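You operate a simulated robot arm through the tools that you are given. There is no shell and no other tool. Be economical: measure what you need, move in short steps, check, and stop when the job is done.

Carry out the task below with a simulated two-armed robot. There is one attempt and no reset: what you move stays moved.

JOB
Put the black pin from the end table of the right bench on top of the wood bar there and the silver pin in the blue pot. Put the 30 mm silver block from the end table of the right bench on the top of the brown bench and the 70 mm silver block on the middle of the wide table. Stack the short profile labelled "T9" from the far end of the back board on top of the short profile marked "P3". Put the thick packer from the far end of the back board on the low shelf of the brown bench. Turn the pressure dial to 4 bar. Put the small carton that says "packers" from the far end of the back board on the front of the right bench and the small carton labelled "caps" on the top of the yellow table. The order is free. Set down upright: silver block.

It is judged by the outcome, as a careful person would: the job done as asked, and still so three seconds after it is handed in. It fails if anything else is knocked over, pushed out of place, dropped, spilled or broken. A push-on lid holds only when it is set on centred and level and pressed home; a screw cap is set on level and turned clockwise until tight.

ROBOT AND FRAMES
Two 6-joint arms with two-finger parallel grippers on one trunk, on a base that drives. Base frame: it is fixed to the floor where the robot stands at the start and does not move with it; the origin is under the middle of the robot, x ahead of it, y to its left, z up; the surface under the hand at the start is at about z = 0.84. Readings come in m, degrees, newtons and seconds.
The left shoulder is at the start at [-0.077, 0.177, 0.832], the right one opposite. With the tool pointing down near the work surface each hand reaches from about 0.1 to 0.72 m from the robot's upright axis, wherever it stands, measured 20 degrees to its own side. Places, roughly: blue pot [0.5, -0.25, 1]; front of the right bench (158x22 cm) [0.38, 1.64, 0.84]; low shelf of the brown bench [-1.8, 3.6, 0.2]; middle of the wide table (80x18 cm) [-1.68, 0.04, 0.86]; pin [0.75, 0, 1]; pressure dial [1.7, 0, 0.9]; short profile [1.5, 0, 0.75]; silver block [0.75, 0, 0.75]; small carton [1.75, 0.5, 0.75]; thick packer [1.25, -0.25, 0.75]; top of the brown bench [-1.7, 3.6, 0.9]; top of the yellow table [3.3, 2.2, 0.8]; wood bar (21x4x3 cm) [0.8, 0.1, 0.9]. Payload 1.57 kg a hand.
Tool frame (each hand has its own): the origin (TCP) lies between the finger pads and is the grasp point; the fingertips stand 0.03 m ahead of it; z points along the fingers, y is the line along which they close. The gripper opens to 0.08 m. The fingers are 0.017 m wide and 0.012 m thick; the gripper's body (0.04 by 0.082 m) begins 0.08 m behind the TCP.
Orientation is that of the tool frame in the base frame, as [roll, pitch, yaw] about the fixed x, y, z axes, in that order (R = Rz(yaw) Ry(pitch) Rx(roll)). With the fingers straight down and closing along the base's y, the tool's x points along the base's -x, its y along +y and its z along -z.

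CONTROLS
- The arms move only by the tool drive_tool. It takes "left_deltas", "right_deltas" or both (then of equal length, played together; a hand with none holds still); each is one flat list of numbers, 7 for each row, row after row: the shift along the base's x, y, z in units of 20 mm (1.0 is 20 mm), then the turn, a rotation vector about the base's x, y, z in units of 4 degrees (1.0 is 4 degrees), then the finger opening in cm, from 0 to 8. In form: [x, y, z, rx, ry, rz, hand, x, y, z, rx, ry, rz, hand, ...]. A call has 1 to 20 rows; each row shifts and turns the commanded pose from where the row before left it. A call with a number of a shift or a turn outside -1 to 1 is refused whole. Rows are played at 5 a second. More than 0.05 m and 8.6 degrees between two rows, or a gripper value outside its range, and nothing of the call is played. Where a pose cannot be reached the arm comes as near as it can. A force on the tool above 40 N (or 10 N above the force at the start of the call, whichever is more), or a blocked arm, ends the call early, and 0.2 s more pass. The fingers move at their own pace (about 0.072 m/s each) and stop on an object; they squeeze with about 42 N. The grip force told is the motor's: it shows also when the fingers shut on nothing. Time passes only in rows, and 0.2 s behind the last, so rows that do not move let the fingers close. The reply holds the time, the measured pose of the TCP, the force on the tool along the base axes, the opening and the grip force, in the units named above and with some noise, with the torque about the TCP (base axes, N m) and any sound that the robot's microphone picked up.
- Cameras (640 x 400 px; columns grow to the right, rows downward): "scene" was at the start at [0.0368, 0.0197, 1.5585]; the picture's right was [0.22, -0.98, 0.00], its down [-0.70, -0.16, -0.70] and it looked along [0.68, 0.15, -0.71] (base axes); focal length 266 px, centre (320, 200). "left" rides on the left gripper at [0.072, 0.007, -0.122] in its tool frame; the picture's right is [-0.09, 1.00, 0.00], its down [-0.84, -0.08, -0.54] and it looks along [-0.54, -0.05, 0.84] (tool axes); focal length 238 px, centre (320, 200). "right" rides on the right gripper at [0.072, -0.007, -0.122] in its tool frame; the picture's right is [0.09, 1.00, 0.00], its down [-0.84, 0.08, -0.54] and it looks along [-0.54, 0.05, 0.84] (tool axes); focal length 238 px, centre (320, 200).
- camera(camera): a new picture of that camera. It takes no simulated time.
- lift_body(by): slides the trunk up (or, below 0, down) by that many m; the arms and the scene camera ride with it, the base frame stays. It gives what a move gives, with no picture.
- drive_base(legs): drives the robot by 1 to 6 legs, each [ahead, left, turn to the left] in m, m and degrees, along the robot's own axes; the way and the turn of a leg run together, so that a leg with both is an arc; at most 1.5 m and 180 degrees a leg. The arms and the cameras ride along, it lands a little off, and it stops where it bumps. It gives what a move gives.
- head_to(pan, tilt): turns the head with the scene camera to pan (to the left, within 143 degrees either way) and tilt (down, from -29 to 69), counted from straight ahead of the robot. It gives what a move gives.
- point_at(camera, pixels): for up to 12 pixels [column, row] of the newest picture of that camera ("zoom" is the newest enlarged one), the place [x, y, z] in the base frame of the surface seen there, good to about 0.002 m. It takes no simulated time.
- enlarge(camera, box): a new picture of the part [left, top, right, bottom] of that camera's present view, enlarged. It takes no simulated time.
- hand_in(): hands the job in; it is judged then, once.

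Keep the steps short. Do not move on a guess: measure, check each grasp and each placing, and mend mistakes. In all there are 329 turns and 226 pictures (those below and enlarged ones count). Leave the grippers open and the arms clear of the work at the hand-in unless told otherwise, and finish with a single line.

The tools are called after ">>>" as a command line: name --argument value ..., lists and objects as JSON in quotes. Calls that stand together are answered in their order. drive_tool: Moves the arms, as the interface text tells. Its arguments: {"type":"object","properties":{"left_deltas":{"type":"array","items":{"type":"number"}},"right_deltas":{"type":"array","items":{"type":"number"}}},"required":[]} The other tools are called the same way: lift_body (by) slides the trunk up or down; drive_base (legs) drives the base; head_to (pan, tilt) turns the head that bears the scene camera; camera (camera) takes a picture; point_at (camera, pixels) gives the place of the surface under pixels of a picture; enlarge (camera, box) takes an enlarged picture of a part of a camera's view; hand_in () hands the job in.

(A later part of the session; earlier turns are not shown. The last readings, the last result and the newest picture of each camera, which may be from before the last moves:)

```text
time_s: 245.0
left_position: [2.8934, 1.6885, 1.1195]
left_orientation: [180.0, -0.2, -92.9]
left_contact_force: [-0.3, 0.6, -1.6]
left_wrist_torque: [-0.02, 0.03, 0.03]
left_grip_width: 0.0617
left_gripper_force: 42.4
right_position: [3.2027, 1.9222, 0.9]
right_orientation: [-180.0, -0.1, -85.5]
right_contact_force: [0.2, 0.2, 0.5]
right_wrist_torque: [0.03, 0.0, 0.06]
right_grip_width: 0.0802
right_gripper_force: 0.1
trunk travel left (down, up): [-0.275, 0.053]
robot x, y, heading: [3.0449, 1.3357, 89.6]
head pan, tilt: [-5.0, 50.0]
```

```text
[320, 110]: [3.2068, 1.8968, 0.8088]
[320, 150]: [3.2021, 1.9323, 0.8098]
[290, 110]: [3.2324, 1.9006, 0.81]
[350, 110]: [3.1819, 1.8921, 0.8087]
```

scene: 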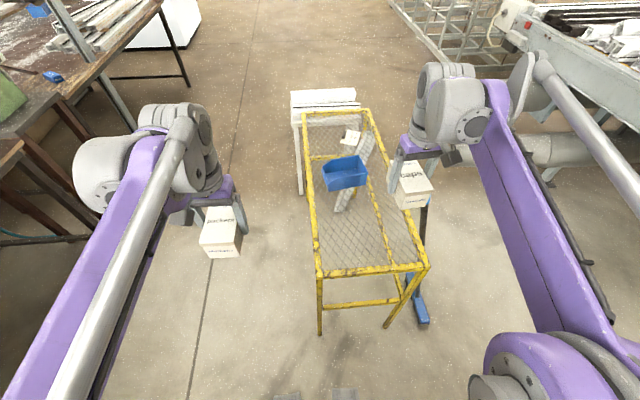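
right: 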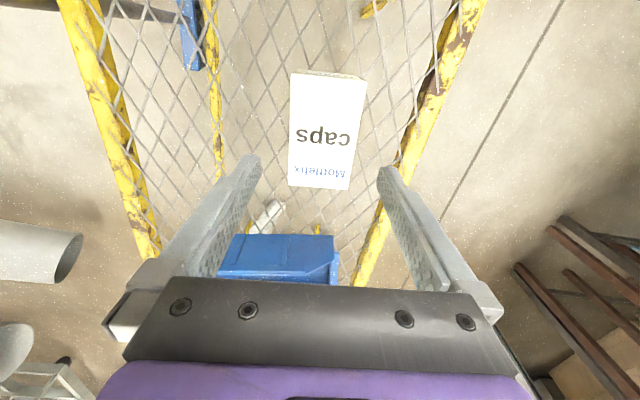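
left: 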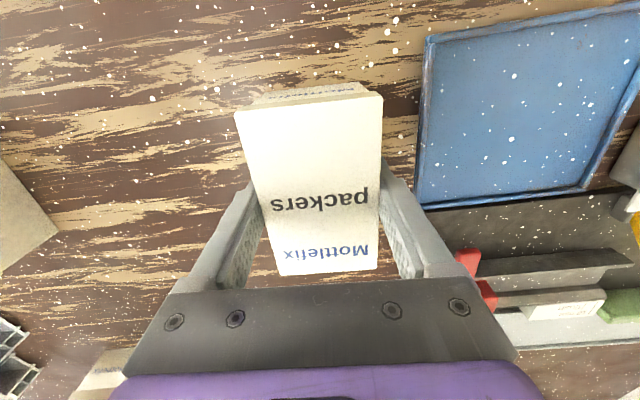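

Caps carton sits level on the yellow table. Raise/retract the right hand; then drive back to the right side of the bench for the packer.

>>> drive_tool --right_deltas '[0, 0, 1, 0, 0, 0, 6, 0, 0, 1, 0, 0, 0, 6, 0, 0, 1, 0, 0, 0, 6, 0, 0, 1, 0, 0, 0, 6, 0, 0, 1, 0, 0, 0, 6, 0, -1, 1, 0, 0, 0, 6, 0, -1, 1, 0, 0, 0, 6, 0, -1, 1, 0, 0, 0, 6, 0, -1, 1, 0, 0, 0, 6, 0, -1, 1, 0, 0, 0, 6, 0.5, -1, 1, 0, 0, 0, 6, 0.5, -1, 1, 0, 0, -0.5, 6, 0.5, -1, 0, 0, 0, -0.5, 6]'

>>> drive_base --legs '[[0, 0.6, 0.4], [-1.1, 0, 0], [-1.1, 0, 0], [0, 1.22, 0]]'

>>> head_to --pan 0 --tilt 50

>>> camera --camera "scene"

```text
time_s: 247.8
left_position: [2.8935, 1.6888, 1.1197]
left_orientation: [-180.0, 0.0, -93.0]
left_contact_force: [-0.4, 0.1, -1.6]
left_wrist_torque: [0.03, -0.01, -0.03]
left_grip_width: 0.062
left_gripper_force: 41.6
right_position: [3.232, 1.7586, 1.1387]
right_orientation: [-179.9, 0.0, -89.6]
right_contact_force: [-1.2, -0.6, -0.7]
right_wrist_torque: [0.01, -0.02, -0.03]
right_grip_width: 0.0603
right_gripper_force: 0.1
trunk travel left (down, up): [-0.275, 0.053]
robot x, y, heading: [3.044, 1.3362, 89.5]
head pan, tilt: [-5.0, 50.0]
```

```text
time_s: 274.5
left_position: [1.078, -0.6005, 1.1203]
left_orientation: [-180.0, -0.1, -87.8]
left_contact_force: [0.3, -0.5, -1.1]
left_wrist_torque: [-0.01, -0.01, -0.01]
left_grip_width: 0.0619
left_gripper_force: 41.8
right_position: [1.4096, -0.5004, 1.139]
right_orientation: [-179.9, 0.1, -84.3]
right_contact_force: [-0.7, -0.5, 0.9]
right_wrist_torque: [0.02, -0.01, -0.02]
right_grip_width: 0.0598
right_gripper_force: 0.1
trunk travel left (down, up): [-0.275, 0.053]
robot x, y, heading: [1.263, -0.9374, 94.6]
head pan, tilt: [-5.0, 50.0]
```

```text
time_s: 275.2
left_position: [1.0784, -0.6022, 1.1201]
left_orientation: [-180.0, 0.0, -87.6]
left_contact_force: [0.3, 0.5, -1.1]
left_wrist_torque: [0.01, 0.01, 0.02]
left_grip_width: 0.0618
left_gripper_force: 42.4
right_position: [1.4092, -0.5004, 1.1388]
right_orientation: [-180.0, -0.1, -84.4]
right_contact_force: [-0.5, 0.7, 0.0]
right_wrist_torque: [-0.01, 0.0, -0.01]
right_grip_width: 0.0601
right_gripper_force: 0.0
trunk travel left (down, up): [-0.275, 0.053]
robot x, y, heading: [1.2607, -0.9388, 94.6]
head pan, tilt: [0.0, 50.0]
```

```text
113 pictures are left
```

scene: 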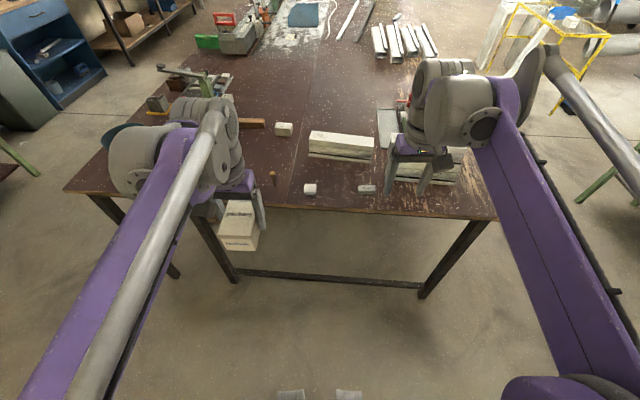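

>>> drive_base --legs '[[0.3, -0.02, -4.6]]'

>>> camera --camera "scene"

>>> enlarge --camera "scene" --box '[280, 200, 480, 320]'

```text
time_s: 277.3
left_position: [1.1109, -0.2848, 1.1194]
left_orientation: [-180.0, -0.1, -92.0]
left_contact_force: [0.0, 0.6, -1.6]
left_wrist_torque: [0.03, 0.02, 0.0]
left_grip_width: 0.0619
left_gripper_force: 41.6
right_position: [1.4491, -0.2082, 1.1393]
right_orientation: [180.0, 0.0, -88.6]
right_contact_force: [-0.2, 0.0, 0.5]
right_wrist_torque: [-0.01, 0.0, -0.02]
right_grip_width: 0.06
right_gripper_force: 0.0
trunk travel left (down, up): [-0.275, 0.053]
robot x, y, heading: [1.2677, -0.6372, 90.4]
head pan, tilt: [0.0, 50.0]
```

```text
112 pictures are left
```

scene: 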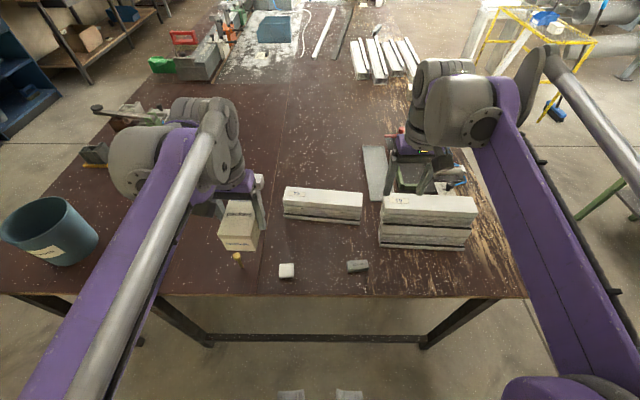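

```text
3.20 times, centred on (380, 260) of scene
```

zoom: 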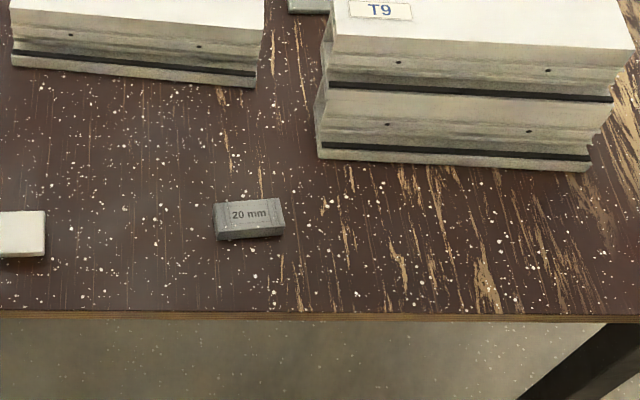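

>>> point_at --camera "zoom" --pixels '[[217, 206], [279, 200], [217, 228], [283, 222], [250, 212], [250, 233], [10, 222], [15, 250], [40, 215], [40, 250]]'

```text
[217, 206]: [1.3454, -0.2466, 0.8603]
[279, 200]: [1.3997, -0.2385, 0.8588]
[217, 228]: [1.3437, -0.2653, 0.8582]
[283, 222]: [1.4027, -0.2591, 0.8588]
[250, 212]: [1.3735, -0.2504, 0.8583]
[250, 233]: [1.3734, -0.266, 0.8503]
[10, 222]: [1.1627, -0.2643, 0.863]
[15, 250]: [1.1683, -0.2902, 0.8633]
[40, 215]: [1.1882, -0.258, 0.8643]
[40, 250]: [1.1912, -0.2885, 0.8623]
```

Packer: 60 mm long along x (1.343–1.403), y −0.265…−0.240, top 0.859. I'll grasp it by its ends with the tool tilted 45° forward so it can later go flat into the low shelf. First hover with the tilt.

>>> drive_tool --right_deltas '[0, 0, 0, 0, 0, 0.7, 8, 0, 0, 0, 0, 0, 0.7, 8, -0.317, -0.55, -0.83, 0.93, 0.114, 0, 8, -0.317, -0.55, -0.83, 0.93, 0.114, 0, 8, -0.317, -0.55, -0.83, 0.93, 0.114, 0, 8, -0.317, -0.55, -0.83, 0.93, 0.114, 0, 8, -0.317, -0.55, -0.83, 0.93, 0.114, 0, 8, -0.317, -0.55, -0.83, 0.93, 0.114, 0, 8, -0.317, -0.55, -0.83, 0.93, 0.114, 0, 8, -0.317, -0.55, -0.83, 0.93, 0.114, 0, 8, -0.317, -0.55, -0.83, 0.93, 0.114, 0, 8, -0.317, -0.55, -0.83, 0.93, 0.114, 0, 8, -0.317, -0.55, -0.83, 0.93, 0.114, 0, 8, -0.317, -0.55, -0.83, 0.93, 0.114, 0, 8]'

>>> camera --camera "right"

>>> camera --camera "scene"

```text
time_s: 280.3
left_position: [1.1103, -0.2864, 1.1196]
left_orientation: [179.9, -0.1, -91.9]
left_contact_force: [0.4, 0.7, -1.6]
left_wrist_torque: [0.04, 0.02, 0.02]
left_grip_width: 0.0618
left_gripper_force: 42.6
right_position: [1.3739, -0.3416, 0.9401]
right_orientation: [-180.0, 45.0, -83.1]
right_contact_force: [1.2, 0.6, -0.3]
right_wrist_torque: [0.0, -0.03, 0.01]
right_grip_width: 0.08
right_gripper_force: 0.1
trunk travel left (down, up): [-0.275, 0.053]
robot x, y, heading: [1.2707, -0.6329, 90.5]
head pan, tilt: [0.0, 50.0]
```

```text
110 pictures are left
```

right: 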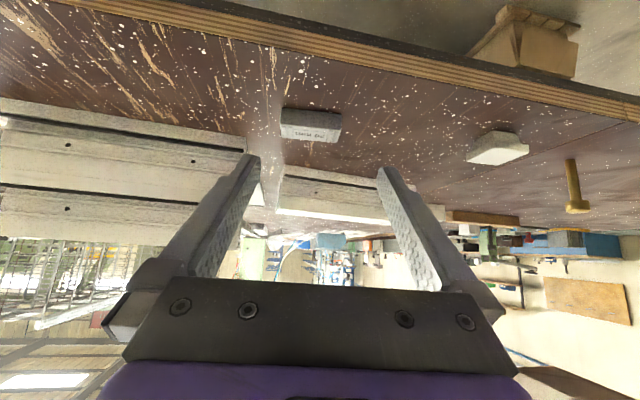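

```text
109 pictures are left
```

scene: 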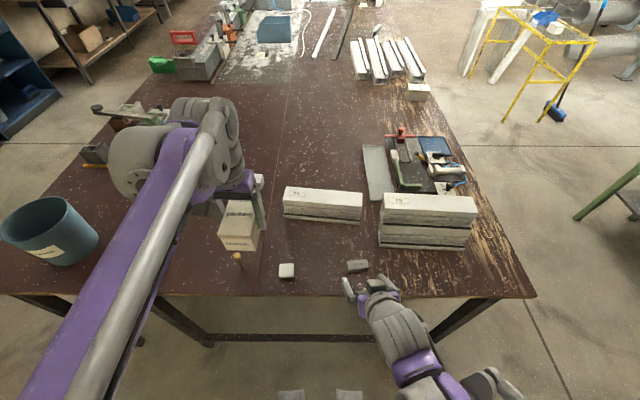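

>>> drive_tool --right_deltas '[0, 0.9, -0.85, 0, 0, 0, 8, 0, 0.9, -0.85, 0, 0, 0, 8, 0, 0.9, -0.85, 0, 0, 0, 8, 0, 0.85, -0.8, 0, 0, 0, 8]'

>>> camera --camera "right"

>>> point_at --camera "right" --pixels '[[250, 165], [385, 175], [300, 160], [340, 160], [320, 170], [320, 150]]'

```text
time_s: 281.3
left_position: [1.1111, -0.2845, 1.121]
left_orientation: [-180.0, 0.0, -91.9]
left_contact_force: [0.7, 0.0, -1.1]
left_wrist_torque: [0.02, 0.01, 0.0]
left_grip_width: 0.0619
left_gripper_force: 42.1
right_position: [1.3735, -0.2689, 0.8766]
right_orientation: [180.0, 44.9, -83.0]
right_contact_force: [0.5, 0.3, -0.2]
right_wrist_torque: [-0.01, 0.01, 0.02]
right_grip_width: 0.0799
right_gripper_force: 0.2
trunk travel left (down, up): [-0.275, 0.053]
robot x, y, heading: [1.2691, -0.632, 90.3]
head pan, tilt: [0.0, 50.0]
```

```text
108 pictures are left
```

right: 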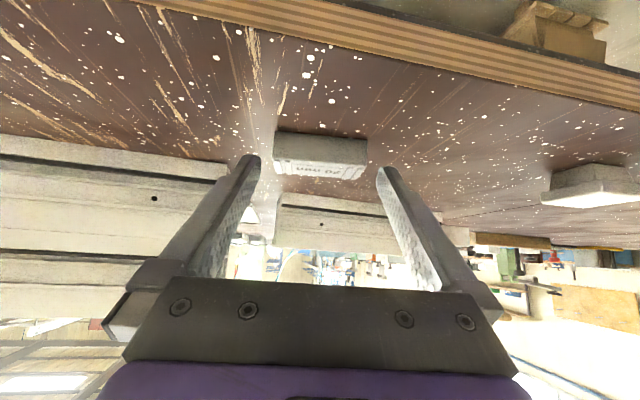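

```text
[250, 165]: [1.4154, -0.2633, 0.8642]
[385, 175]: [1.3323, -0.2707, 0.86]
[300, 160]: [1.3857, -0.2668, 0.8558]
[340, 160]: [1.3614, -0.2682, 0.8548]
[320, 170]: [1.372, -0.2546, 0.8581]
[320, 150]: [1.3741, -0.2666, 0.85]
```

>>> drive_tool --right_deltas '[0, 0.1, -0.2, 0, 0, 0, 8, 0, 0.05, -0.15, 0, 0, 0, 8, 0, 0, 0, 0, 0, 0, 4, 0, 0, 0, 0, 0, 0, 4, 0, 0, 0, 0, 0, 0, 4, 0, 0, 0, 0, 0, 0, 4]'

>>> camera --camera "right"

```text
time_s: 282.7
left_position: [1.1113, -0.2848, 1.1198]
left_orientation: [-180.0, -0.1, -91.9]
left_contact_force: [0.3, -0.1, -1.1]
left_wrist_torque: [-0.02, 0.01, 0.05]
left_grip_width: 0.062
left_gripper_force: 42.0
right_position: [1.3724, -0.2661, 0.8681]
right_orientation: [179.8, 45.0, -83.0]
right_contact_force: [0.4, 0.9, 0.0]
right_wrist_torque: [0.0, 0.0, 0.0]
right_grip_width: 0.0583
right_gripper_force: 41.8
trunk travel left (down, up): [-0.275, 0.053]
robot x, y, heading: [1.27, -0.6368, 90.2]
head pan, tilt: [0.0, 50.0]
```

```text
107 pictures are left
```

right: 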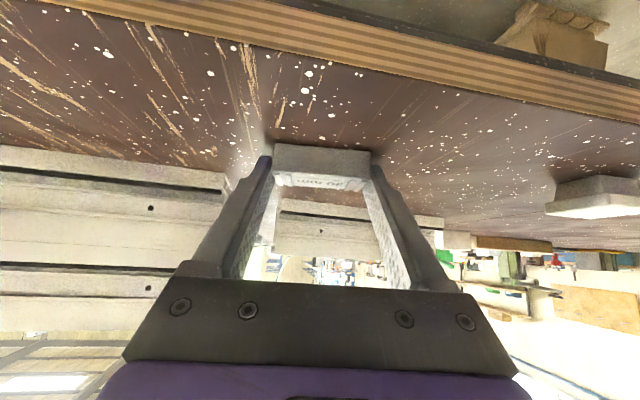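

>>> drive_tool --right_deltas '[0, 0, 0.5, 0, 0, 0, 4, 0, 0, 1, 0, 0, 0, 4, 0, 0, 1, 0, 0, 0, 4, 0, 0, 1, 0, 0, 0, 4, 0, 0, 1, 0, 0, 0, 4, 0, 0, 1, 0, 0, 0, 4, 0, 0, 1, 0, 0, 0, 4]'

>>> camera --camera "right"

```text
time_s: 284.3
left_position: [1.1112, -0.2844, 1.1204]
left_orientation: [180.0, 0.0, -91.9]
left_contact_force: [0.7, -0.2, -1.7]
left_wrist_torque: [-0.01, -0.02, 0.0]
left_grip_width: 0.0618
left_gripper_force: 42.7
right_position: [1.3722, -0.2642, 0.9958]
right_orientation: [180.0, 45.0, -83.1]
right_contact_force: [-0.1, 0.9, 0.0]
right_wrist_torque: [0.0, -0.01, 0.02]
right_grip_width: 0.0584
right_gripper_force: 42.2
trunk travel left (down, up): [-0.275, 0.053]
robot x, y, heading: [1.2692, -0.6367, 90.5]
head pan, tilt: [0.0, 50.0]
```

```text
106 pictures are left
```

right: 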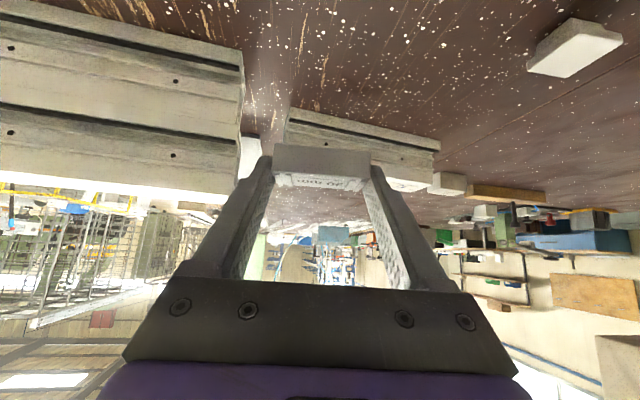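

Packer held. Back off and drive round to the front aisle.

>>> drive_base --legs '[[-0.27, 0, -0.5], [0, 0.9, 0], [0, 0.9, 0], [1.25, 0, 0]]'

>>> head_to --pan -20 --tilt 30

>>> camera --camera "scene"

>>> head_to --pan 60 --tilt 30

>>> camera --camera "scene"

```text
time_s: 307.8
left_position: [-0.6984, 0.6765, 1.1211]
left_orientation: [180.0, -0.1, -92.6]
left_contact_force: [0.4, 0.8, -1.2]
left_wrist_torque: [-0.01, 0.0, 0.0]
left_grip_width: 0.0618
left_gripper_force: 41.5
right_position: [-0.4354, 0.6957, 0.9939]
right_orientation: [179.9, 45.0, -83.6]
right_contact_force: [0.3, -0.1, -0.9]
right_wrist_torque: [-0.04, 0.01, -0.04]
right_grip_width: 0.0586
right_gripper_force: 42.3
trunk travel left (down, up): [-0.275, 0.053]
robot x, y, heading: [-0.5439, 0.3251, 89.8]
head pan, tilt: [0.0, 50.0]
```

```text
time_s: 308.6
left_position: [-0.6968, 0.6772, 1.1197]
left_orientation: [180.0, -0.1, -92.5]
left_contact_force: [0.1, 0.2, -0.2]
left_wrist_torque: [0.01, 0.01, 0.03]
left_grip_width: 0.0618
left_gripper_force: 42.1
right_position: [-0.4349, 0.6949, 0.9943]
right_orientation: [179.9, 45.0, -83.6]
right_contact_force: [-0.6, -0.5, -0.4]
right_wrist_torque: [0.0, 0.01, -0.02]
right_grip_width: 0.0584
right_gripper_force: 42.5
trunk travel left (down, up): [-0.275, 0.053]
robot x, y, heading: [-0.5432, 0.3267, 90.0]
head pan, tilt: [-20.0, 30.0]
```

```text
105 pictures are left
```

scene: 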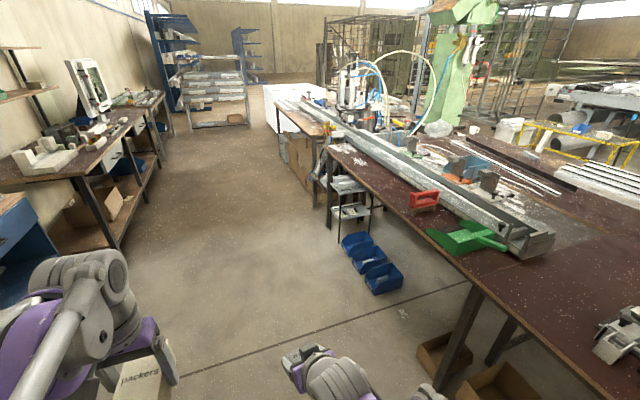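

```text
time_s: 310.1
left_position: [-0.6961, 0.6766, 1.1201]
left_orientation: [-179.9, 0.0, -92.5]
left_contact_force: [0.6, 0.3, -0.6]
left_wrist_torque: [-0.01, 0.01, -0.02]
left_grip_width: 0.0618
left_gripper_force: 42.0
right_position: [-0.4359, 0.6957, 0.995]
right_orientation: [180.0, 45.0, -83.6]
right_contact_force: [-0.9, 0.3, -0.1]
right_wrist_torque: [-0.01, -0.02, 0.02]
right_grip_width: 0.0584
right_gripper_force: 41.7
trunk travel left (down, up): [-0.275, 0.053]
robot x, y, heading: [-0.5425, 0.3236, 89.8]
head pan, tilt: [60.0, 30.0]
```

```text
104 pictures are left
```

scene: 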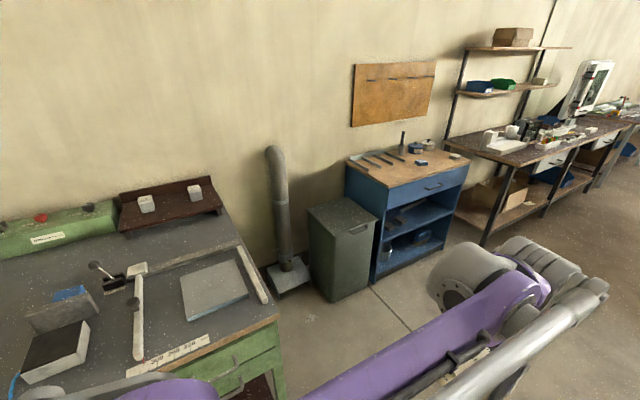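

>>> drive_base --legs '[[0.8, 0.05, 0]]'

>>> head_to --pan -65 --tilt 40

>>> camera --camera "scene"

>>> point_at --camera "scene" --pixels '[[320, 100], [320, 140], [320, 180], [320, 220], [320, 260], [250, 100], [250, 140], [250, 180], [250, 220], [400, 180], [400, 220], [180, 200]]'

```text
time_s: 314.4
left_position: [-0.7489, 1.4859, 1.1206]
left_orientation: [179.9, -0.1, -92.2]
left_contact_force: [0.5, -0.3, -1.8]
left_wrist_torque: [0.01, -0.01, 0.01]
left_grip_width: 0.0618
left_gripper_force: 42.3
right_position: [-0.4873, 1.5063, 0.9939]
right_orientation: [180.0, 45.0, -83.3]
right_contact_force: [0.3, 0.0, -0.1]
right_wrist_torque: [-0.04, -0.01, 0.01]
right_grip_width: 0.0584
right_gripper_force: 42.0
trunk travel left (down, up): [-0.275, 0.053]
robot x, y, heading: [-0.5936, 1.136, 90.0]
head pan, tilt: [60.0, 30.0]
```

```text
time_s: 316.5
left_position: [-0.7477, 1.4855, 1.1198]
left_orientation: [180.0, -0.1, -92.2]
left_contact_force: [0.6, 0.1, -0.7]
left_wrist_torque: [0.03, -0.02, 0.03]
left_grip_width: 0.0621
left_gripper_force: 42.1
right_position: [-0.4863, 1.5066, 0.9943]
right_orientation: [180.0, 45.0, -83.4]
right_contact_force: [-0.9, -0.7, 0.0]
right_wrist_torque: [-0.01, 0.01, 0.02]
right_grip_width: 0.0583
right_gripper_force: 42.3
trunk travel left (down, up): [-0.275, 0.053]
robot x, y, heading: [-0.5939, 1.1371, 89.9]
head pan, tilt: [-65.0, 40.0]
```

```text
103 pictures are left
```

scene: 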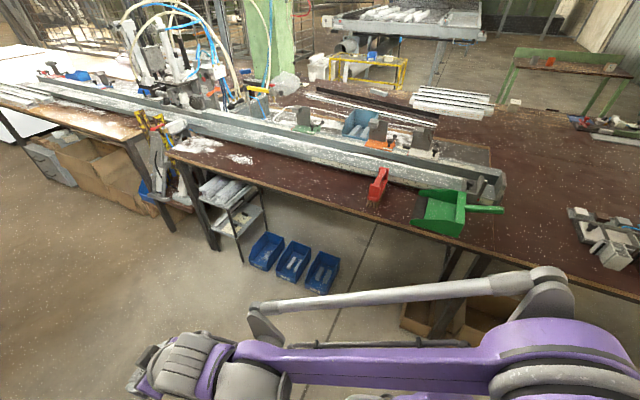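

```text
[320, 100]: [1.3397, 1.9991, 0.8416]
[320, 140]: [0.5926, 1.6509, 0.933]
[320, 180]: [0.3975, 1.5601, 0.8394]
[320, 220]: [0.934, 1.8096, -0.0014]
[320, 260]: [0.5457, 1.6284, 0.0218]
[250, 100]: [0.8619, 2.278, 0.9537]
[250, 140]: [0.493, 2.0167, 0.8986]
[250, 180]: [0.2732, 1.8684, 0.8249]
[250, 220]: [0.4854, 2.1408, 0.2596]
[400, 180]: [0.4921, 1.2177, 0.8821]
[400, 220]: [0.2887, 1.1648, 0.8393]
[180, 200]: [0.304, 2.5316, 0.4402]
```

Free strip at (0.38, 1.6). Turn to face +x, shift left 0.33 and approach.

>>> drive_base --legs '[[0, 0, -90], [0.45, 0.33, 0]]'

>>> head_to --pan 15 --tilt 50

>>> camera --camera "scene"

```text
time_s: 323.8
left_position: [0.2214, 1.601, 1.1197]
left_orientation: [-180.0, -0.1, 176.1]
left_contact_force: [0.1, -0.3, -0.7]
left_wrist_torque: [-0.05, -0.02, -0.01]
left_grip_width: 0.0619
left_gripper_force: 42.3
right_position: [0.2325, 1.3392, 0.994]
right_orientation: [179.9, 45.0, -175.0]
right_contact_force: [-0.6, -0.4, -0.7]
right_wrist_torque: [0.01, -0.03, -0.02]
right_grip_width: 0.0582
right_gripper_force: 42.2
trunk travel left (down, up): [-0.275, 0.053]
robot x, y, heading: [-0.1308, 1.454, -1.3]
head pan, tilt: [-65.0, 40.0]
```

```text
time_s: 325.4
left_position: [0.2218, 1.6013, 1.1192]
left_orientation: [-180.0, -0.1, 176.1]
left_contact_force: [-1.5, 0.3, -1.4]
left_wrist_torque: [-0.02, 0.01, 0.02]
left_grip_width: 0.0617
left_gripper_force: 41.9
right_position: [0.2336, 1.3389, 0.9944]
right_orientation: [179.9, 45.0, -175.0]
right_contact_force: [-1.0, -0.8, 0.2]
right_wrist_torque: [0.0, -0.03, -0.02]
right_grip_width: 0.0583
right_gripper_force: 41.7
trunk travel left (down, up): [-0.275, 0.053]
robot x, y, heading: [-0.1357, 1.4537, -1.4]
head pan, tilt: [15.0, 50.0]
```

```text
102 pictures are left
```

scene: 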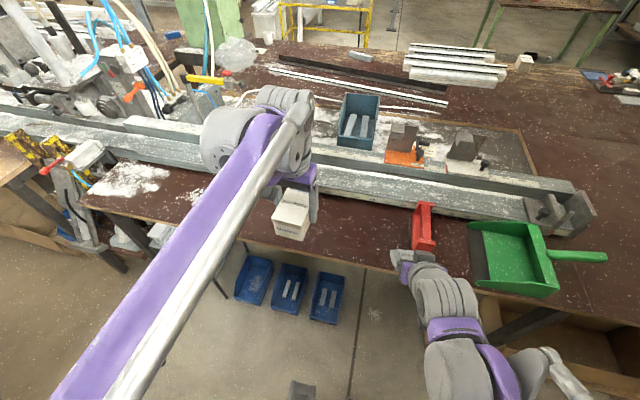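

>>> point_at --camera "scene" --pixels '[[345, 240], [345, 220], [345, 205], [345, 195], [345, 185], [345, 255], [265, 200], [422, 225], [290, 268], [340, 270]]'

```text
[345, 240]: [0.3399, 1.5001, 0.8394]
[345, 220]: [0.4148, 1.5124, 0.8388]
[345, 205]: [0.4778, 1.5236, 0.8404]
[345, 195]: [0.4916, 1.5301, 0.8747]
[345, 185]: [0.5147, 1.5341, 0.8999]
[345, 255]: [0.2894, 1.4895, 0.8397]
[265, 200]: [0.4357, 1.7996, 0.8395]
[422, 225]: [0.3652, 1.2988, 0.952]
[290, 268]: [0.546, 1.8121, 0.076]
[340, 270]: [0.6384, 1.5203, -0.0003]
```

>>> drive_tool --left_deltas '[0.975, 0, 0, 0, 0, 0, 4, 0.975, 0, 0, 0, 0, 0, 4, 0.975, 0, 0, 0, 0, 0, 4, 0.975, 0, 0, 0, 0, 0, 4, 0.975, 0, 0, 0, 0, 0, 4, 0.975, 0, 0, 0, 0, 0, 4, 0.975, 0, 0, 0, 0, 0, 4, 0.975, 0, 0, 0, 0, 0, 4, 0, 0, -1, 0, 0, 0, 4, 0, 0, -1, 0, 0, 0, 4, 0, 0, -1, 0, 0, 0, 4, 0, 0, -1, 0, 0, 0, 4, 0, 0, -1, 0, 0, 0, 4, 0, 0, -1, 0, 0, 0, 4, 0, 0, -1, 0, 0, 0, 4, 0, 0, -1, 0, 0, 0, 4, 0, 0, -1, 0, 0, 0, 4, 0, 0, -1, 0, 0, 0, 4, 0, 0, -0.9, 0, 0, 0, 4]'

>>> camera --camera "left"

>>> drive_tool --left_deltas '[0, 0, -0.6, 0, 0, 0, 4, 0, 0, -0.2, 0, 0, 0, 4, 0, 0, -0.15, 0, 0, 0, 4, 0, 0, -0.08, 0, 0, 0, 4, 0, 0, 0, 0, 0, 0, 4]'

```text
time_s: 329.4
left_position: [0.3782, 1.6013, 0.9029]
left_orientation: [-180.0, 0.0, 176.2]
left_contact_force: [-0.1, -0.3, -1.3]
left_wrist_torque: [-0.02, 0.0, 0.03]
left_grip_width: 0.0618
left_gripper_force: 41.9
right_position: [0.2327, 1.3393, 0.9948]
right_orientation: [179.9, 45.0, -175.1]
right_contact_force: [0.3, -1.1, -0.1]
right_wrist_torque: [0.01, -0.02, 0.02]
right_grip_width: 0.0582
right_gripper_force: 42.4
trunk travel left (down, up): [-0.275, 0.053]
robot x, y, heading: [-0.134, 1.4529, -1.5]
head pan, tilt: [15.0, 50.0]
```

```text
101 pictures are left
```

left: 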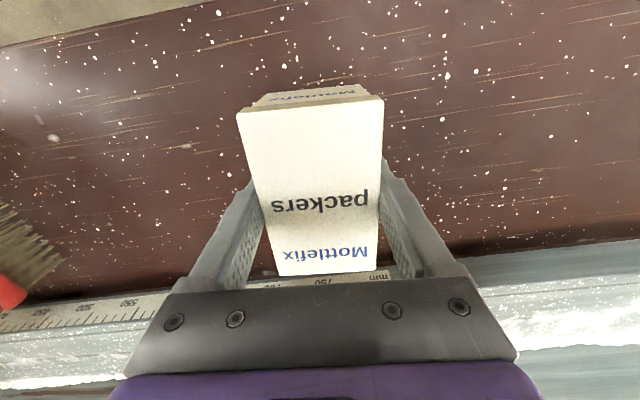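

```text
time_s: 330.6
left_position: [0.378, 1.6011, 0.8819]
left_orientation: [-180.0, -0.1, 176.0]
left_contact_force: [0.7, 0.3, -1.0]
left_wrist_torque: [-0.02, -0.02, 0.0]
left_grip_width: 0.0619
left_gripper_force: 41.7
right_position: [0.2337, 1.339, 0.995]
right_orientation: [179.9, 45.0, -174.9]
right_contact_force: [-0.9, -0.5, -0.8]
right_wrist_torque: [0.0, -0.01, 0.0]
right_grip_width: 0.0585
right_gripper_force: 42.0
trunk travel left (down, up): [-0.275, 0.053]
robot x, y, heading: [-0.1315, 1.4561, -1.5]
head pan, tilt: [15.0, 50.0]
```

Still ~2 mm above. Lower to contact and release.

>>> drive_tool --left_deltas '[0, 0, -0.1, 0, 0, 0, 4, 0, 0, -0.05, 0, 0, 0, 4, 0, 0, 0, 0, 0, 0, 6.6, 0, 0, 0, 0, 0, 0, 8, 0, 0, 0, 0, 0, 0, 8, 0, 0, 0.5, 0, 0, 0, 8, 0, 0, 1, 0, 0, 0, 8, 0, 0, 1, 0, 0, 0, 8, 0, 0, 1, 0, 0, 0, 8, 0, 0, 1, 0, 0, 0, 8, 0, 0, 1, 0, 0, 0, 8, 0, 0, 1, 0, 0, 0, 8]'

>>> camera --camera "left"

```text
time_s: 333.2
left_position: [0.3759, 1.6015, 1.0081]
left_orientation: [180.0, -0.2, 176.1]
left_contact_force: [-1.1, -0.1, 0.6]
left_wrist_torque: [-0.01, -0.01, 0.03]
left_grip_width: 0.0801
left_gripper_force: 0.1
right_position: [0.2333, 1.3398, 0.9947]
right_orientation: [179.9, 45.0, -175.0]
right_contact_force: [-0.2, -0.1, 0.6]
right_wrist_torque: [-0.01, 0.04, -0.02]
right_grip_width: 0.0585
right_gripper_force: 42.1
trunk travel left (down, up): [-0.275, 0.053]
robot x, y, heading: [-0.1316, 1.456, -1.5]
head pan, tilt: [15.0, 50.0]
```

```text
100 pictures are left
```

left: 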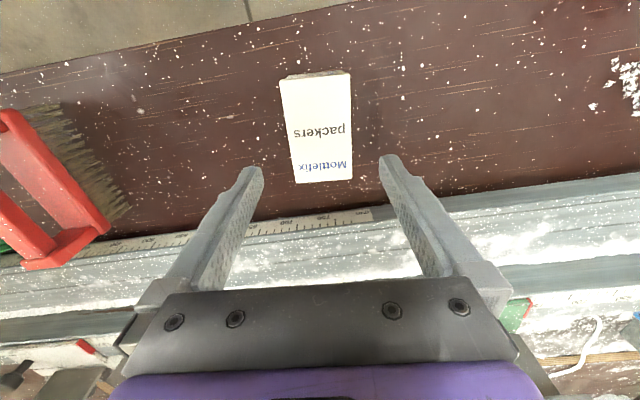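

Carton placed. Raise/retract left hand, back off, turn left and go up the aisle toward the brown bench.

>>> drive_tool --left_deltas '[0, 0, 1, 0, 0, 0, 6, -0.5, 0, 1, 0, 0, 0, 6, -1, 0, 1, 0, 0, 0, 6, -1, 0, 1, 0, 0, 0, 6, -1, 0, 1, 0, 0, 0, 6, -1, 0, 1, 0, 0, 0, 6, -1, 0, 1, 0, 0, 0, 6, -1, 0, 0, 0, 0, 0, 6]'

>>> drive_base --legs '[[-0.45, 0, 1.5], [0, 0, 90], [1.2, 0, 0]]'

>>> head_to --pan 60 --tilt 35

>>> camera --camera "scene"

```text
time_s: 335.0
left_position: [0.2471, 1.6031, 1.1488]
left_orientation: [180.0, 0.0, 176.2]
left_contact_force: [0.5, 0.2, 0.9]
left_wrist_torque: [0.0, -0.01, 0.0]
left_grip_width: 0.0601
left_gripper_force: 0.1
right_position: [0.2319, 1.3392, 0.9958]
right_orientation: [179.9, 45.0, -175.1]
right_contact_force: [0.7, 0.5, -0.4]
right_wrist_torque: [-0.04, 0.01, -0.01]
right_grip_width: 0.0584
right_gripper_force: 42.2
trunk travel left (down, up): [-0.275, 0.053]
robot x, y, heading: [-0.1319, 1.4527, -1.6]
head pan, tilt: [15.0, 50.0]
```

```text
time_s: 347.2
left_position: [-0.7445, 3.0311, 1.148]
left_orientation: [-180.0, -0.2, -92.2]
left_contact_force: [-0.9, 1.0, 1.0]
left_wrist_torque: [-0.01, 0.01, 0.0]
left_grip_width: 0.0602
left_gripper_force: 0.1
right_position: [-0.4809, 3.0221, 0.9955]
right_orientation: [179.9, 45.0, -83.3]
right_contact_force: [0.7, -0.3, 0.2]
right_wrist_torque: [-0.02, 0.0, -0.01]
right_grip_width: 0.0586
right_gripper_force: 41.1
trunk travel left (down, up): [-0.275, 0.053]
robot x, y, heading: [-0.5853, 2.6533, 90.3]
head pan, tilt: [15.0, 50.0]
```

```text
time_s: 348.3
left_position: [-0.7449, 3.0309, 1.1487]
left_orientation: [179.9, -0.2, -92.2]
left_contact_force: [0.0, 0.2, 0.6]
left_wrist_torque: [0.01, 0.01, -0.02]
left_grip_width: 0.0601
left_gripper_force: 0.1
right_position: [-0.4808, 3.0228, 0.995]
right_orientation: [179.9, 44.9, -83.3]
right_contact_force: [0.1, -0.6, 0.4]
right_wrist_torque: [0.01, -0.02, -0.01]
right_grip_width: 0.0584
right_gripper_force: 41.9
trunk travel left (down, up): [-0.275, 0.053]
robot x, y, heading: [-0.5863, 2.6533, 90.1]
head pan, tilt: [60.0, 35.0]
```

```text
99 pictures are left
```

scene: 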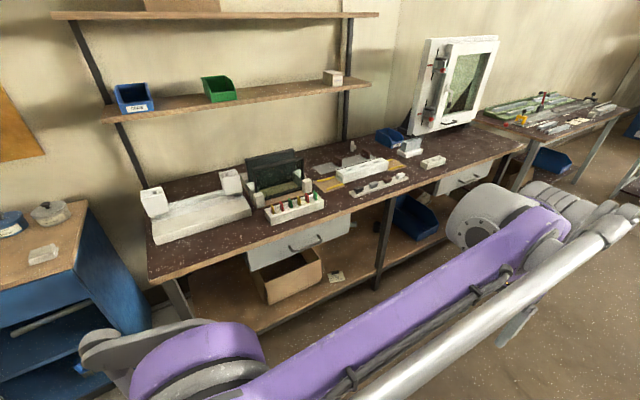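

>>> point_at --camera "scene" --pixels '[[165, 282], [300, 220], [440, 175], [235, 325], [335, 290], [345, 285], [210, 300], [320, 245], [400, 255], [390, 215], [180, 262], [310, 302]]'

>>> enlarge --camera "scene" --box '[130, 120, 450, 330]'

```text
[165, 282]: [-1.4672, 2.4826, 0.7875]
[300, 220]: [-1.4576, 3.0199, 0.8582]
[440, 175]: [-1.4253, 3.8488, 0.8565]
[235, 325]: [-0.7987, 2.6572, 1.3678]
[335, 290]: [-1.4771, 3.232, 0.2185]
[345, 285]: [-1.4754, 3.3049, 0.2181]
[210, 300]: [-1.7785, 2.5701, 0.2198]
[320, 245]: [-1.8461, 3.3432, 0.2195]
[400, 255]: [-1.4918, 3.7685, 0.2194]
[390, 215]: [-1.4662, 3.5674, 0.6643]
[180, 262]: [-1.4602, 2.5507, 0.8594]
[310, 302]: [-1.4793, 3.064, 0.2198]
```

```text
1.90 times, centred on (290, 225) of scene
```

zoom: 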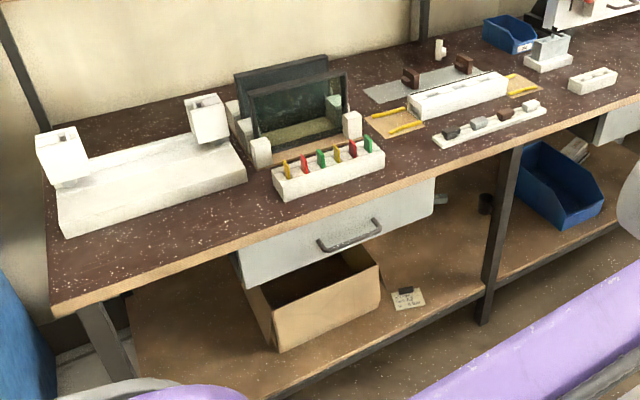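

>>> point_at --camera "zoom" --pixels '[[445, 255], [440, 285], [425, 300], [395, 300], [410, 230], [170, 330], [180, 380], [240, 360], [375, 275], [280, 345], [470, 270], [484, 300]]'

```text
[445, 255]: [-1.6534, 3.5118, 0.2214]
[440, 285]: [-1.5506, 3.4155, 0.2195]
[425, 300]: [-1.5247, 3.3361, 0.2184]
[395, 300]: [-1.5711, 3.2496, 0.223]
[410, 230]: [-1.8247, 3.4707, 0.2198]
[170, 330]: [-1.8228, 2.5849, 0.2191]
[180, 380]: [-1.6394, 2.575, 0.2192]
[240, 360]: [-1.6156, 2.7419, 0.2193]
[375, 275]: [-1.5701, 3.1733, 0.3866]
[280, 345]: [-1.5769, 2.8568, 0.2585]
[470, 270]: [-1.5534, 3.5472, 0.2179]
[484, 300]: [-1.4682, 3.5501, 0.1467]
```

Shelf at z 0.2195 with free spot (−1.57, 3.44). Raise/retract left hand; drive to y≈3.28 and face the bench.

>>> drive_tool --left_deltas '[0, -1, 1, 0, 0, 0, 6, 0, -1, 1, 0, 0, 0, 6, 0, -1, 1, 0, 0, 0, 6, 0, -1, 1, 0, 0, 0, 6, 0, -1, 1, 0, 0, 0, 6, 0, -1, 1, 0, 0, 0, 6]'

>>> drive_base --legs '[[0.63, 0, 0], [0, 0, 90], [0.25, 0, 0]]'

>>> head_to --pan 0 --tilt 45

>>> camera --camera "scene"

```text
time_s: 349.7
left_position: [-0.7445, 2.9096, 1.2703]
left_orientation: [179.9, 0.0, -92.2]
left_contact_force: [-0.7, -0.3, -0.7]
left_wrist_torque: [0.0, 0.0, -0.01]
left_grip_width: 0.0599
left_gripper_force: 0.1
right_position: [-0.4807, 3.0219, 0.9956]
right_orientation: [179.9, 45.0, -83.3]
right_contact_force: [-0.4, 0.0, -0.8]
right_wrist_torque: [-0.02, 0.02, -0.01]
right_grip_width: 0.0582
right_gripper_force: 42.2
trunk travel left (down, up): [-0.275, 0.053]
robot x, y, heading: [-0.5849, 2.6534, 90.2]
head pan, tilt: [60.0, 35.0]
```

```text
time_s: 358.5
left_position: [-1.0932, 3.1223, 1.2697]
left_orientation: [179.9, -0.2, -2.1]
left_contact_force: [0.6, 0.5, -0.4]
left_wrist_torque: [0.0, -0.01, 0.02]
left_grip_width: 0.0599
left_gripper_force: 0.1
right_position: [-1.2068, 3.3875, 0.9949]
right_orientation: [179.9, 45.0, 6.8]
right_contact_force: [0.8, -0.7, -0.8]
right_wrist_torque: [0.02, -0.01, 0.02]
right_grip_width: 0.0587
right_gripper_force: 42.0
trunk travel left (down, up): [-0.275, 0.053]
robot x, y, heading: [-0.8344, 3.2827, -179.4]
head pan, tilt: [60.0, 35.0]
```

```text
time_s: 359.8
left_position: [-1.093, 3.1228, 1.2701]
left_orientation: [180.0, -0.1, -2.0]
left_contact_force: [1.0, 0.5, -0.1]
left_wrist_torque: [0.0, 0.01, 0.0]
left_grip_width: 0.06
left_gripper_force: 0.1
right_position: [-1.2063, 3.3861, 0.9943]
right_orientation: [179.9, 45.0, 6.8]
right_contact_force: [-0.1, 0.1, 0.0]
right_wrist_torque: [0.0, 0.02, -0.01]
right_grip_width: 0.0585
right_gripper_force: 42.1
trunk travel left (down, up): [-0.275, 0.053]
robot x, y, heading: [-0.8374, 3.2881, -179.7]
head pan, tilt: [0.0, 45.0]
```

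```text
97 pictures are left
```

scene: 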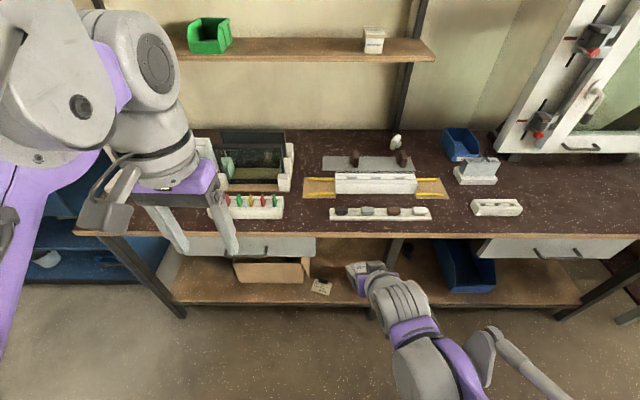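

Lower the trunk 0.27 m, then the right hand down to z≈0.36 in front of the shelf.

>>> lift_body --by -0.27

>>> drive_tool --right_deltas '[0, 0, -1, 0, 0, 0, 4, 0, 0, -1, 0, 0, 0, 4, 0, 0, -1, 0, 0, 0, 4, 0, 0, -1, 0, 0, 0, 4, 0, 0, -1, 0, 0, 0, 4, 0, 0, -1, 0, 0, 0, 4, 0, 0, -1, 0, 0, 0, 4, 0, 0, -1, 0, 0, 0, 4, 0, 0, -1, 0, 0, 0, 4, 0, 0, -1, 0, 0, 0, 4, 0, 0, -1, 0, 0, 0, 4, 0, 0, -1, 0, 0, 0, 4, 0, 0, -1, 0, 0, 0, 4, 0, 0, -1, 0, 0, 0, 4, 0, 0, -1, 0, 0, 0, 4, 0, 0, -1, 0, 0, 0, 4, 0, 0, -1, 0, 0, 0, 4, 0, 0, -1, 0, 0, 0, 4]'

>>> camera --camera "right"

>>> camera --camera "scene"

```text
time_s: 362.6
left_position: [-1.0937, 3.1234, 0.9997]
left_orientation: [180.0, -0.1, -2.0]
left_contact_force: [-1.2, 0.8, -0.2]
left_wrist_torque: [-0.01, 0.01, -0.03]
left_grip_width: 0.0601
left_gripper_force: 0.0
right_position: [-1.2058, 3.3863, 0.7254]
right_orientation: [179.9, 44.9, 6.9]
right_contact_force: [-0.2, 0.5, 0.0]
right_wrist_torque: [0.04, -0.05, 0.01]
right_grip_width: 0.0586
right_gripper_force: 41.2
trunk travel left (down, up): [-0.005, 0.323]
robot x, y, heading: [-0.8373, 3.2826, -179.6]
head pan, tilt: [0.0, 45.0]
```

```text
time_s: 366.4
left_position: [-1.0919, 3.1232, 1.0002]
left_orientation: [-179.9, -0.1, -2.0]
left_contact_force: [0.5, 0.0, -0.7]
left_wrist_torque: [-0.02, 0.01, 0.0]
left_grip_width: 0.0599
left_gripper_force: 0.0
right_position: [-1.2793, 3.3756, 0.4532]
right_orientation: [179.9, 44.9, 6.9]
right_contact_force: [0.3, 0.5, -0.2]
right_wrist_torque: [0.03, 0.0, 0.01]
right_grip_width: 0.0582
right_gripper_force: 42.3
right hand out of reach, approached as far as the arm can: row 11, 12, 13, 14, 15, 16, 17, 18
trunk travel left (down, up): [-0.005, 0.323]
robot x, y, heading: [-0.839, 3.2829, -179.6]
head pan, tilt: [0.0, 45.0]
```

```text
96 pictures are left
```

right: 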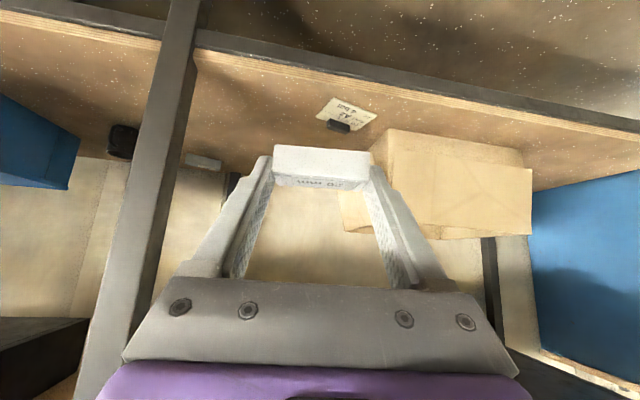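

```text
95 pictures are left
```

scene: 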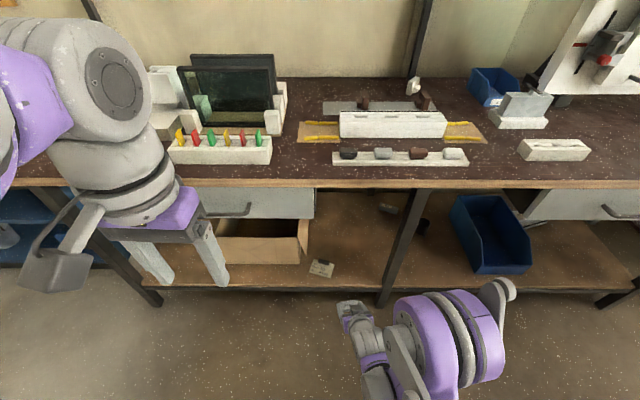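

>>> drive_tool --right_deltas '[-1, 0.5, 0, 0, 0, 0, 4, -1, 0.5, 0, 0, 0, 0, 4, -1, 0.5, 0, 0, 0, 0, 4, -1, 0.5, 0, 0, 0, 0, 4, -1, 0.5, 0, 0, 0, 0, 4, -1, 0.5, 0, 0, 0, 0, 4]'

```text
time_s: 367.8
left_position: [-1.0928, 3.1228, 1.0005]
left_orientation: [180.0, -0.1, -1.9]
left_contact_force: [-0.4, -0.2, -0.1]
left_wrist_torque: [0.0, 0.01, -0.01]
left_grip_width: 0.06
left_gripper_force: 0.1
right_position: [-1.4012, 3.4346, 0.4522]
right_orientation: [179.9, 45.0, 6.9]
right_contact_force: [-0.2, 0.0, -1.2]
right_wrist_torque: [0.01, -0.03, -0.01]
right_grip_width: 0.0581
right_gripper_force: 42.2
trunk travel left (down, up): [-0.005, 0.323]
robot x, y, heading: [-0.839, 3.2832, -179.6]
head pan, tilt: [0.0, 45.0]
```

>>> drive_tool --right_deltas '[0, 0, -1, 0, 0, 0, 4, 0, 0, -1, 0, 0, 0, 4, 0, 0, -1, 0, 0, 0, 4, 0, 0, -1, 0, 0, 0, 4, 0, 0, -1, 0, 0, 0, 4]'

```text
time_s: 368.9
left_position: [-1.0937, 3.124, 0.9986]
left_orientation: [-179.9, -0.1, -1.9]
left_contact_force: [-0.5, -0.1, 0.9]
left_wrist_torque: [0.03, 0.01, 0.04]
left_grip_width: 0.06
left_gripper_force: 0.0
right_position: [-1.4011, 3.4377, 0.3504]
right_orientation: [179.9, 45.0, 6.9]
right_contact_force: [-0.3, 0.2, 0.4]
right_wrist_torque: [0.0, -0.01, 0.02]
right_grip_width: 0.0584
right_gripper_force: 42.3
trunk travel left (down, up): [-0.005, 0.323]
robot x, y, heading: [-0.8389, 3.2809, -179.3]
head pan, tilt: [0.0, 45.0]
```

Reachable here. Drive the base forward 0.165 so the packer goes over the shelf.

>>> drive_base --legs '[[0.165, 0, -0.5]]'

>>> camera --camera "right"

>>> camera --camera "scene"

```text
time_s: 370.4
left_position: [-1.2579, 3.1239, 0.9995]
left_orientation: [-179.9, 0.0, -2.2]
left_contact_force: [0.0, -0.4, 0.8]
left_wrist_torque: [0.01, 0.01, 0.01]
left_grip_width: 0.0599
left_gripper_force: 0.0
right_position: [-1.565, 3.438, 0.3505]
right_orientation: [179.9, 44.8, 6.8]
right_contact_force: [-0.7, 0.7, -0.5]
right_wrist_torque: [-0.01, 0.02, -0.02]
right_grip_width: 0.0583
right_gripper_force: 41.9
trunk travel left (down, up): [-0.005, 0.323]
robot x, y, heading: [-1.0032, 3.2842, -179.7]
head pan, tilt: [0.0, 45.0]
```

```text
94 pictures are left
```

right: 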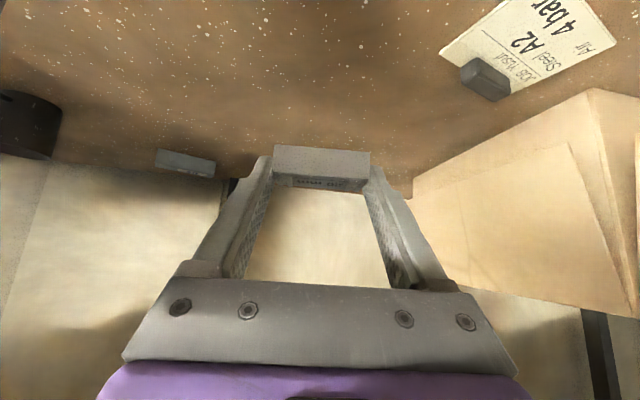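

```text
93 pictures are left
```

scene: 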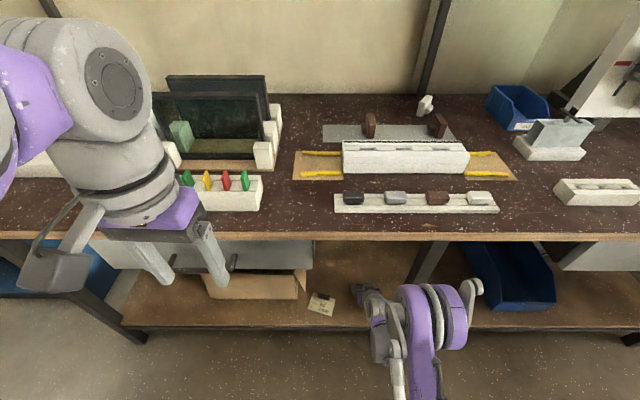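

>>> drive_tool --right_deltas '[0, 0, -1, 0, 0, 0, 4, 0, 0, -1, 0, 0, 0, 4, 0, 0, -1, 0, 0, 0, 4, 0, 0, -1, 0, 0, 0, 4, 0, 0, -0.6, 0, 0, 0, 4, 0, 0, -0.2, 0, 0, 0, 4, 0, 0, -0.15, 0, 0, 0, 4, 0, 0, 0, 0, 0, 0, 4]'

>>> camera --camera "right"

```text
time_s: 372.2
left_position: [-1.2571, 3.1234, 0.9981]
left_orientation: [-180.0, 0.0, -2.2]
left_contact_force: [0.0, -1.1, -0.8]
left_wrist_torque: [0.0, 0.01, 0.0]
left_grip_width: 0.0599
left_gripper_force: 0.1
right_position: [-1.5659, 3.4381, 0.2513]
right_orientation: [180.0, 45.1, 6.8]
right_contact_force: [0.5, 1.5, 0.0]
right_wrist_torque: [0.03, 0.02, -0.01]
right_grip_width: 0.0582
right_gripper_force: 42.0
trunk travel left (down, up): [-0.005, 0.323]
robot x, y, heading: [-1.0024, 3.278, -179.4]
head pan, tilt: [0.0, 45.0]
```

```text
92 pictures are left
```

right: 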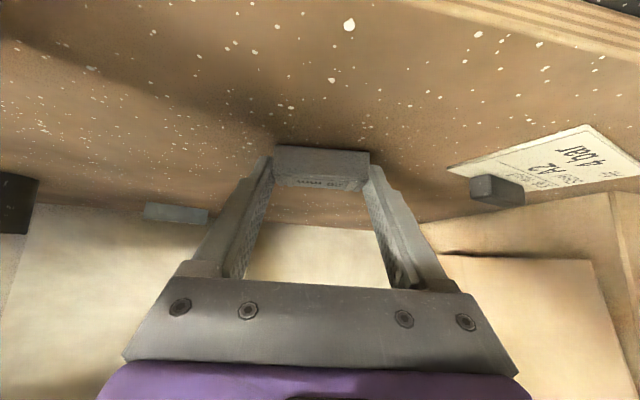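

Continue down in 1–2 mm steps until contact.

>>> drive_tool --right_deltas '[0, 0, -0.1, 0, 0, 0, 4, 0, 0, -0.08, 0, 0, 0, 4, 0, 0, -0.05, 0, 0, 0, 4, 0, 0, 0, 0, 0, 0, 4]'

```text
time_s: 373.2
left_position: [-1.2572, 3.1233, 0.9999]
left_orientation: [179.9, 0.0, -2.1]
left_contact_force: [0.3, 0.2, -0.5]
left_wrist_torque: [-0.01, -0.01, 0.01]
left_grip_width: 0.0602
left_gripper_force: 0.1
right_position: [-1.5658, 3.4379, 0.2484]
right_orientation: [179.8, 45.0, 6.8]
right_contact_force: [-2.1, -0.7, 11.0]
right_wrist_torque: [0.1, 0.2, 0.02]
right_grip_width: 0.0583
right_gripper_force: 42.0
trunk travel left (down, up): [-0.005, 0.323]
robot x, y, heading: [-0.9997, 3.2806, -179.6]
head pan, tilt: [0.0, 45.0]
```

Contact. Release and back out along the tool axis (up and toward the robot).

>>> drive_tool --right_deltas '[0, 0, 0.04, 0, 0, 0, 4, 0, 0, 0, 0, 0, 0, 6.4, 0, 0, 0, 0, 0, 0, 7.5, 0, 0, 0, 0, 0, 0, 8, 0, 0, 0, 0, 0, 0, 8, 0.5, 0, 0.6, 0, 0, 0, 8, 0.6, 0, 0.8, 0, 0, 0, 8, 0.6, 0, 1, 0, 0, 0, 8, 0.6, 0, 1, 0, 0, 0, 8, 0.6, 0, 1, 0, 0, 0, 8]'

>>> camera --camera "right"

```text
time_s: 375.4
left_position: [-1.2584, 3.1221, 0.9997]
left_orientation: [180.0, -0.1, -2.1]
left_contact_force: [-0.3, -0.4, -0.5]
left_wrist_torque: [0.02, -0.02, -0.03]
left_grip_width: 0.0599
left_gripper_force: 0.1
right_position: [-1.5153, 3.4371, 0.3376]
right_orientation: [179.8, 44.9, 6.7]
right_contact_force: [0.6, 0.7, 0.2]
right_wrist_torque: [-0.01, 0.04, 0.0]
right_grip_width: 0.0802
right_gripper_force: 0.1
right hand out of reach, approached as far as the arm can: row 9, 10
trunk travel left (down, up): [-0.005, 0.323]
robot x, y, heading: [-0.9999, 3.2829, -179.5]
head pan, tilt: [0.0, 45.0]
```

```text
91 pictures are left
```

right: 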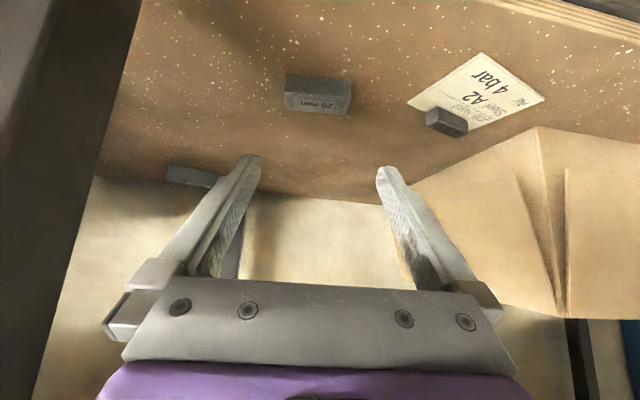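

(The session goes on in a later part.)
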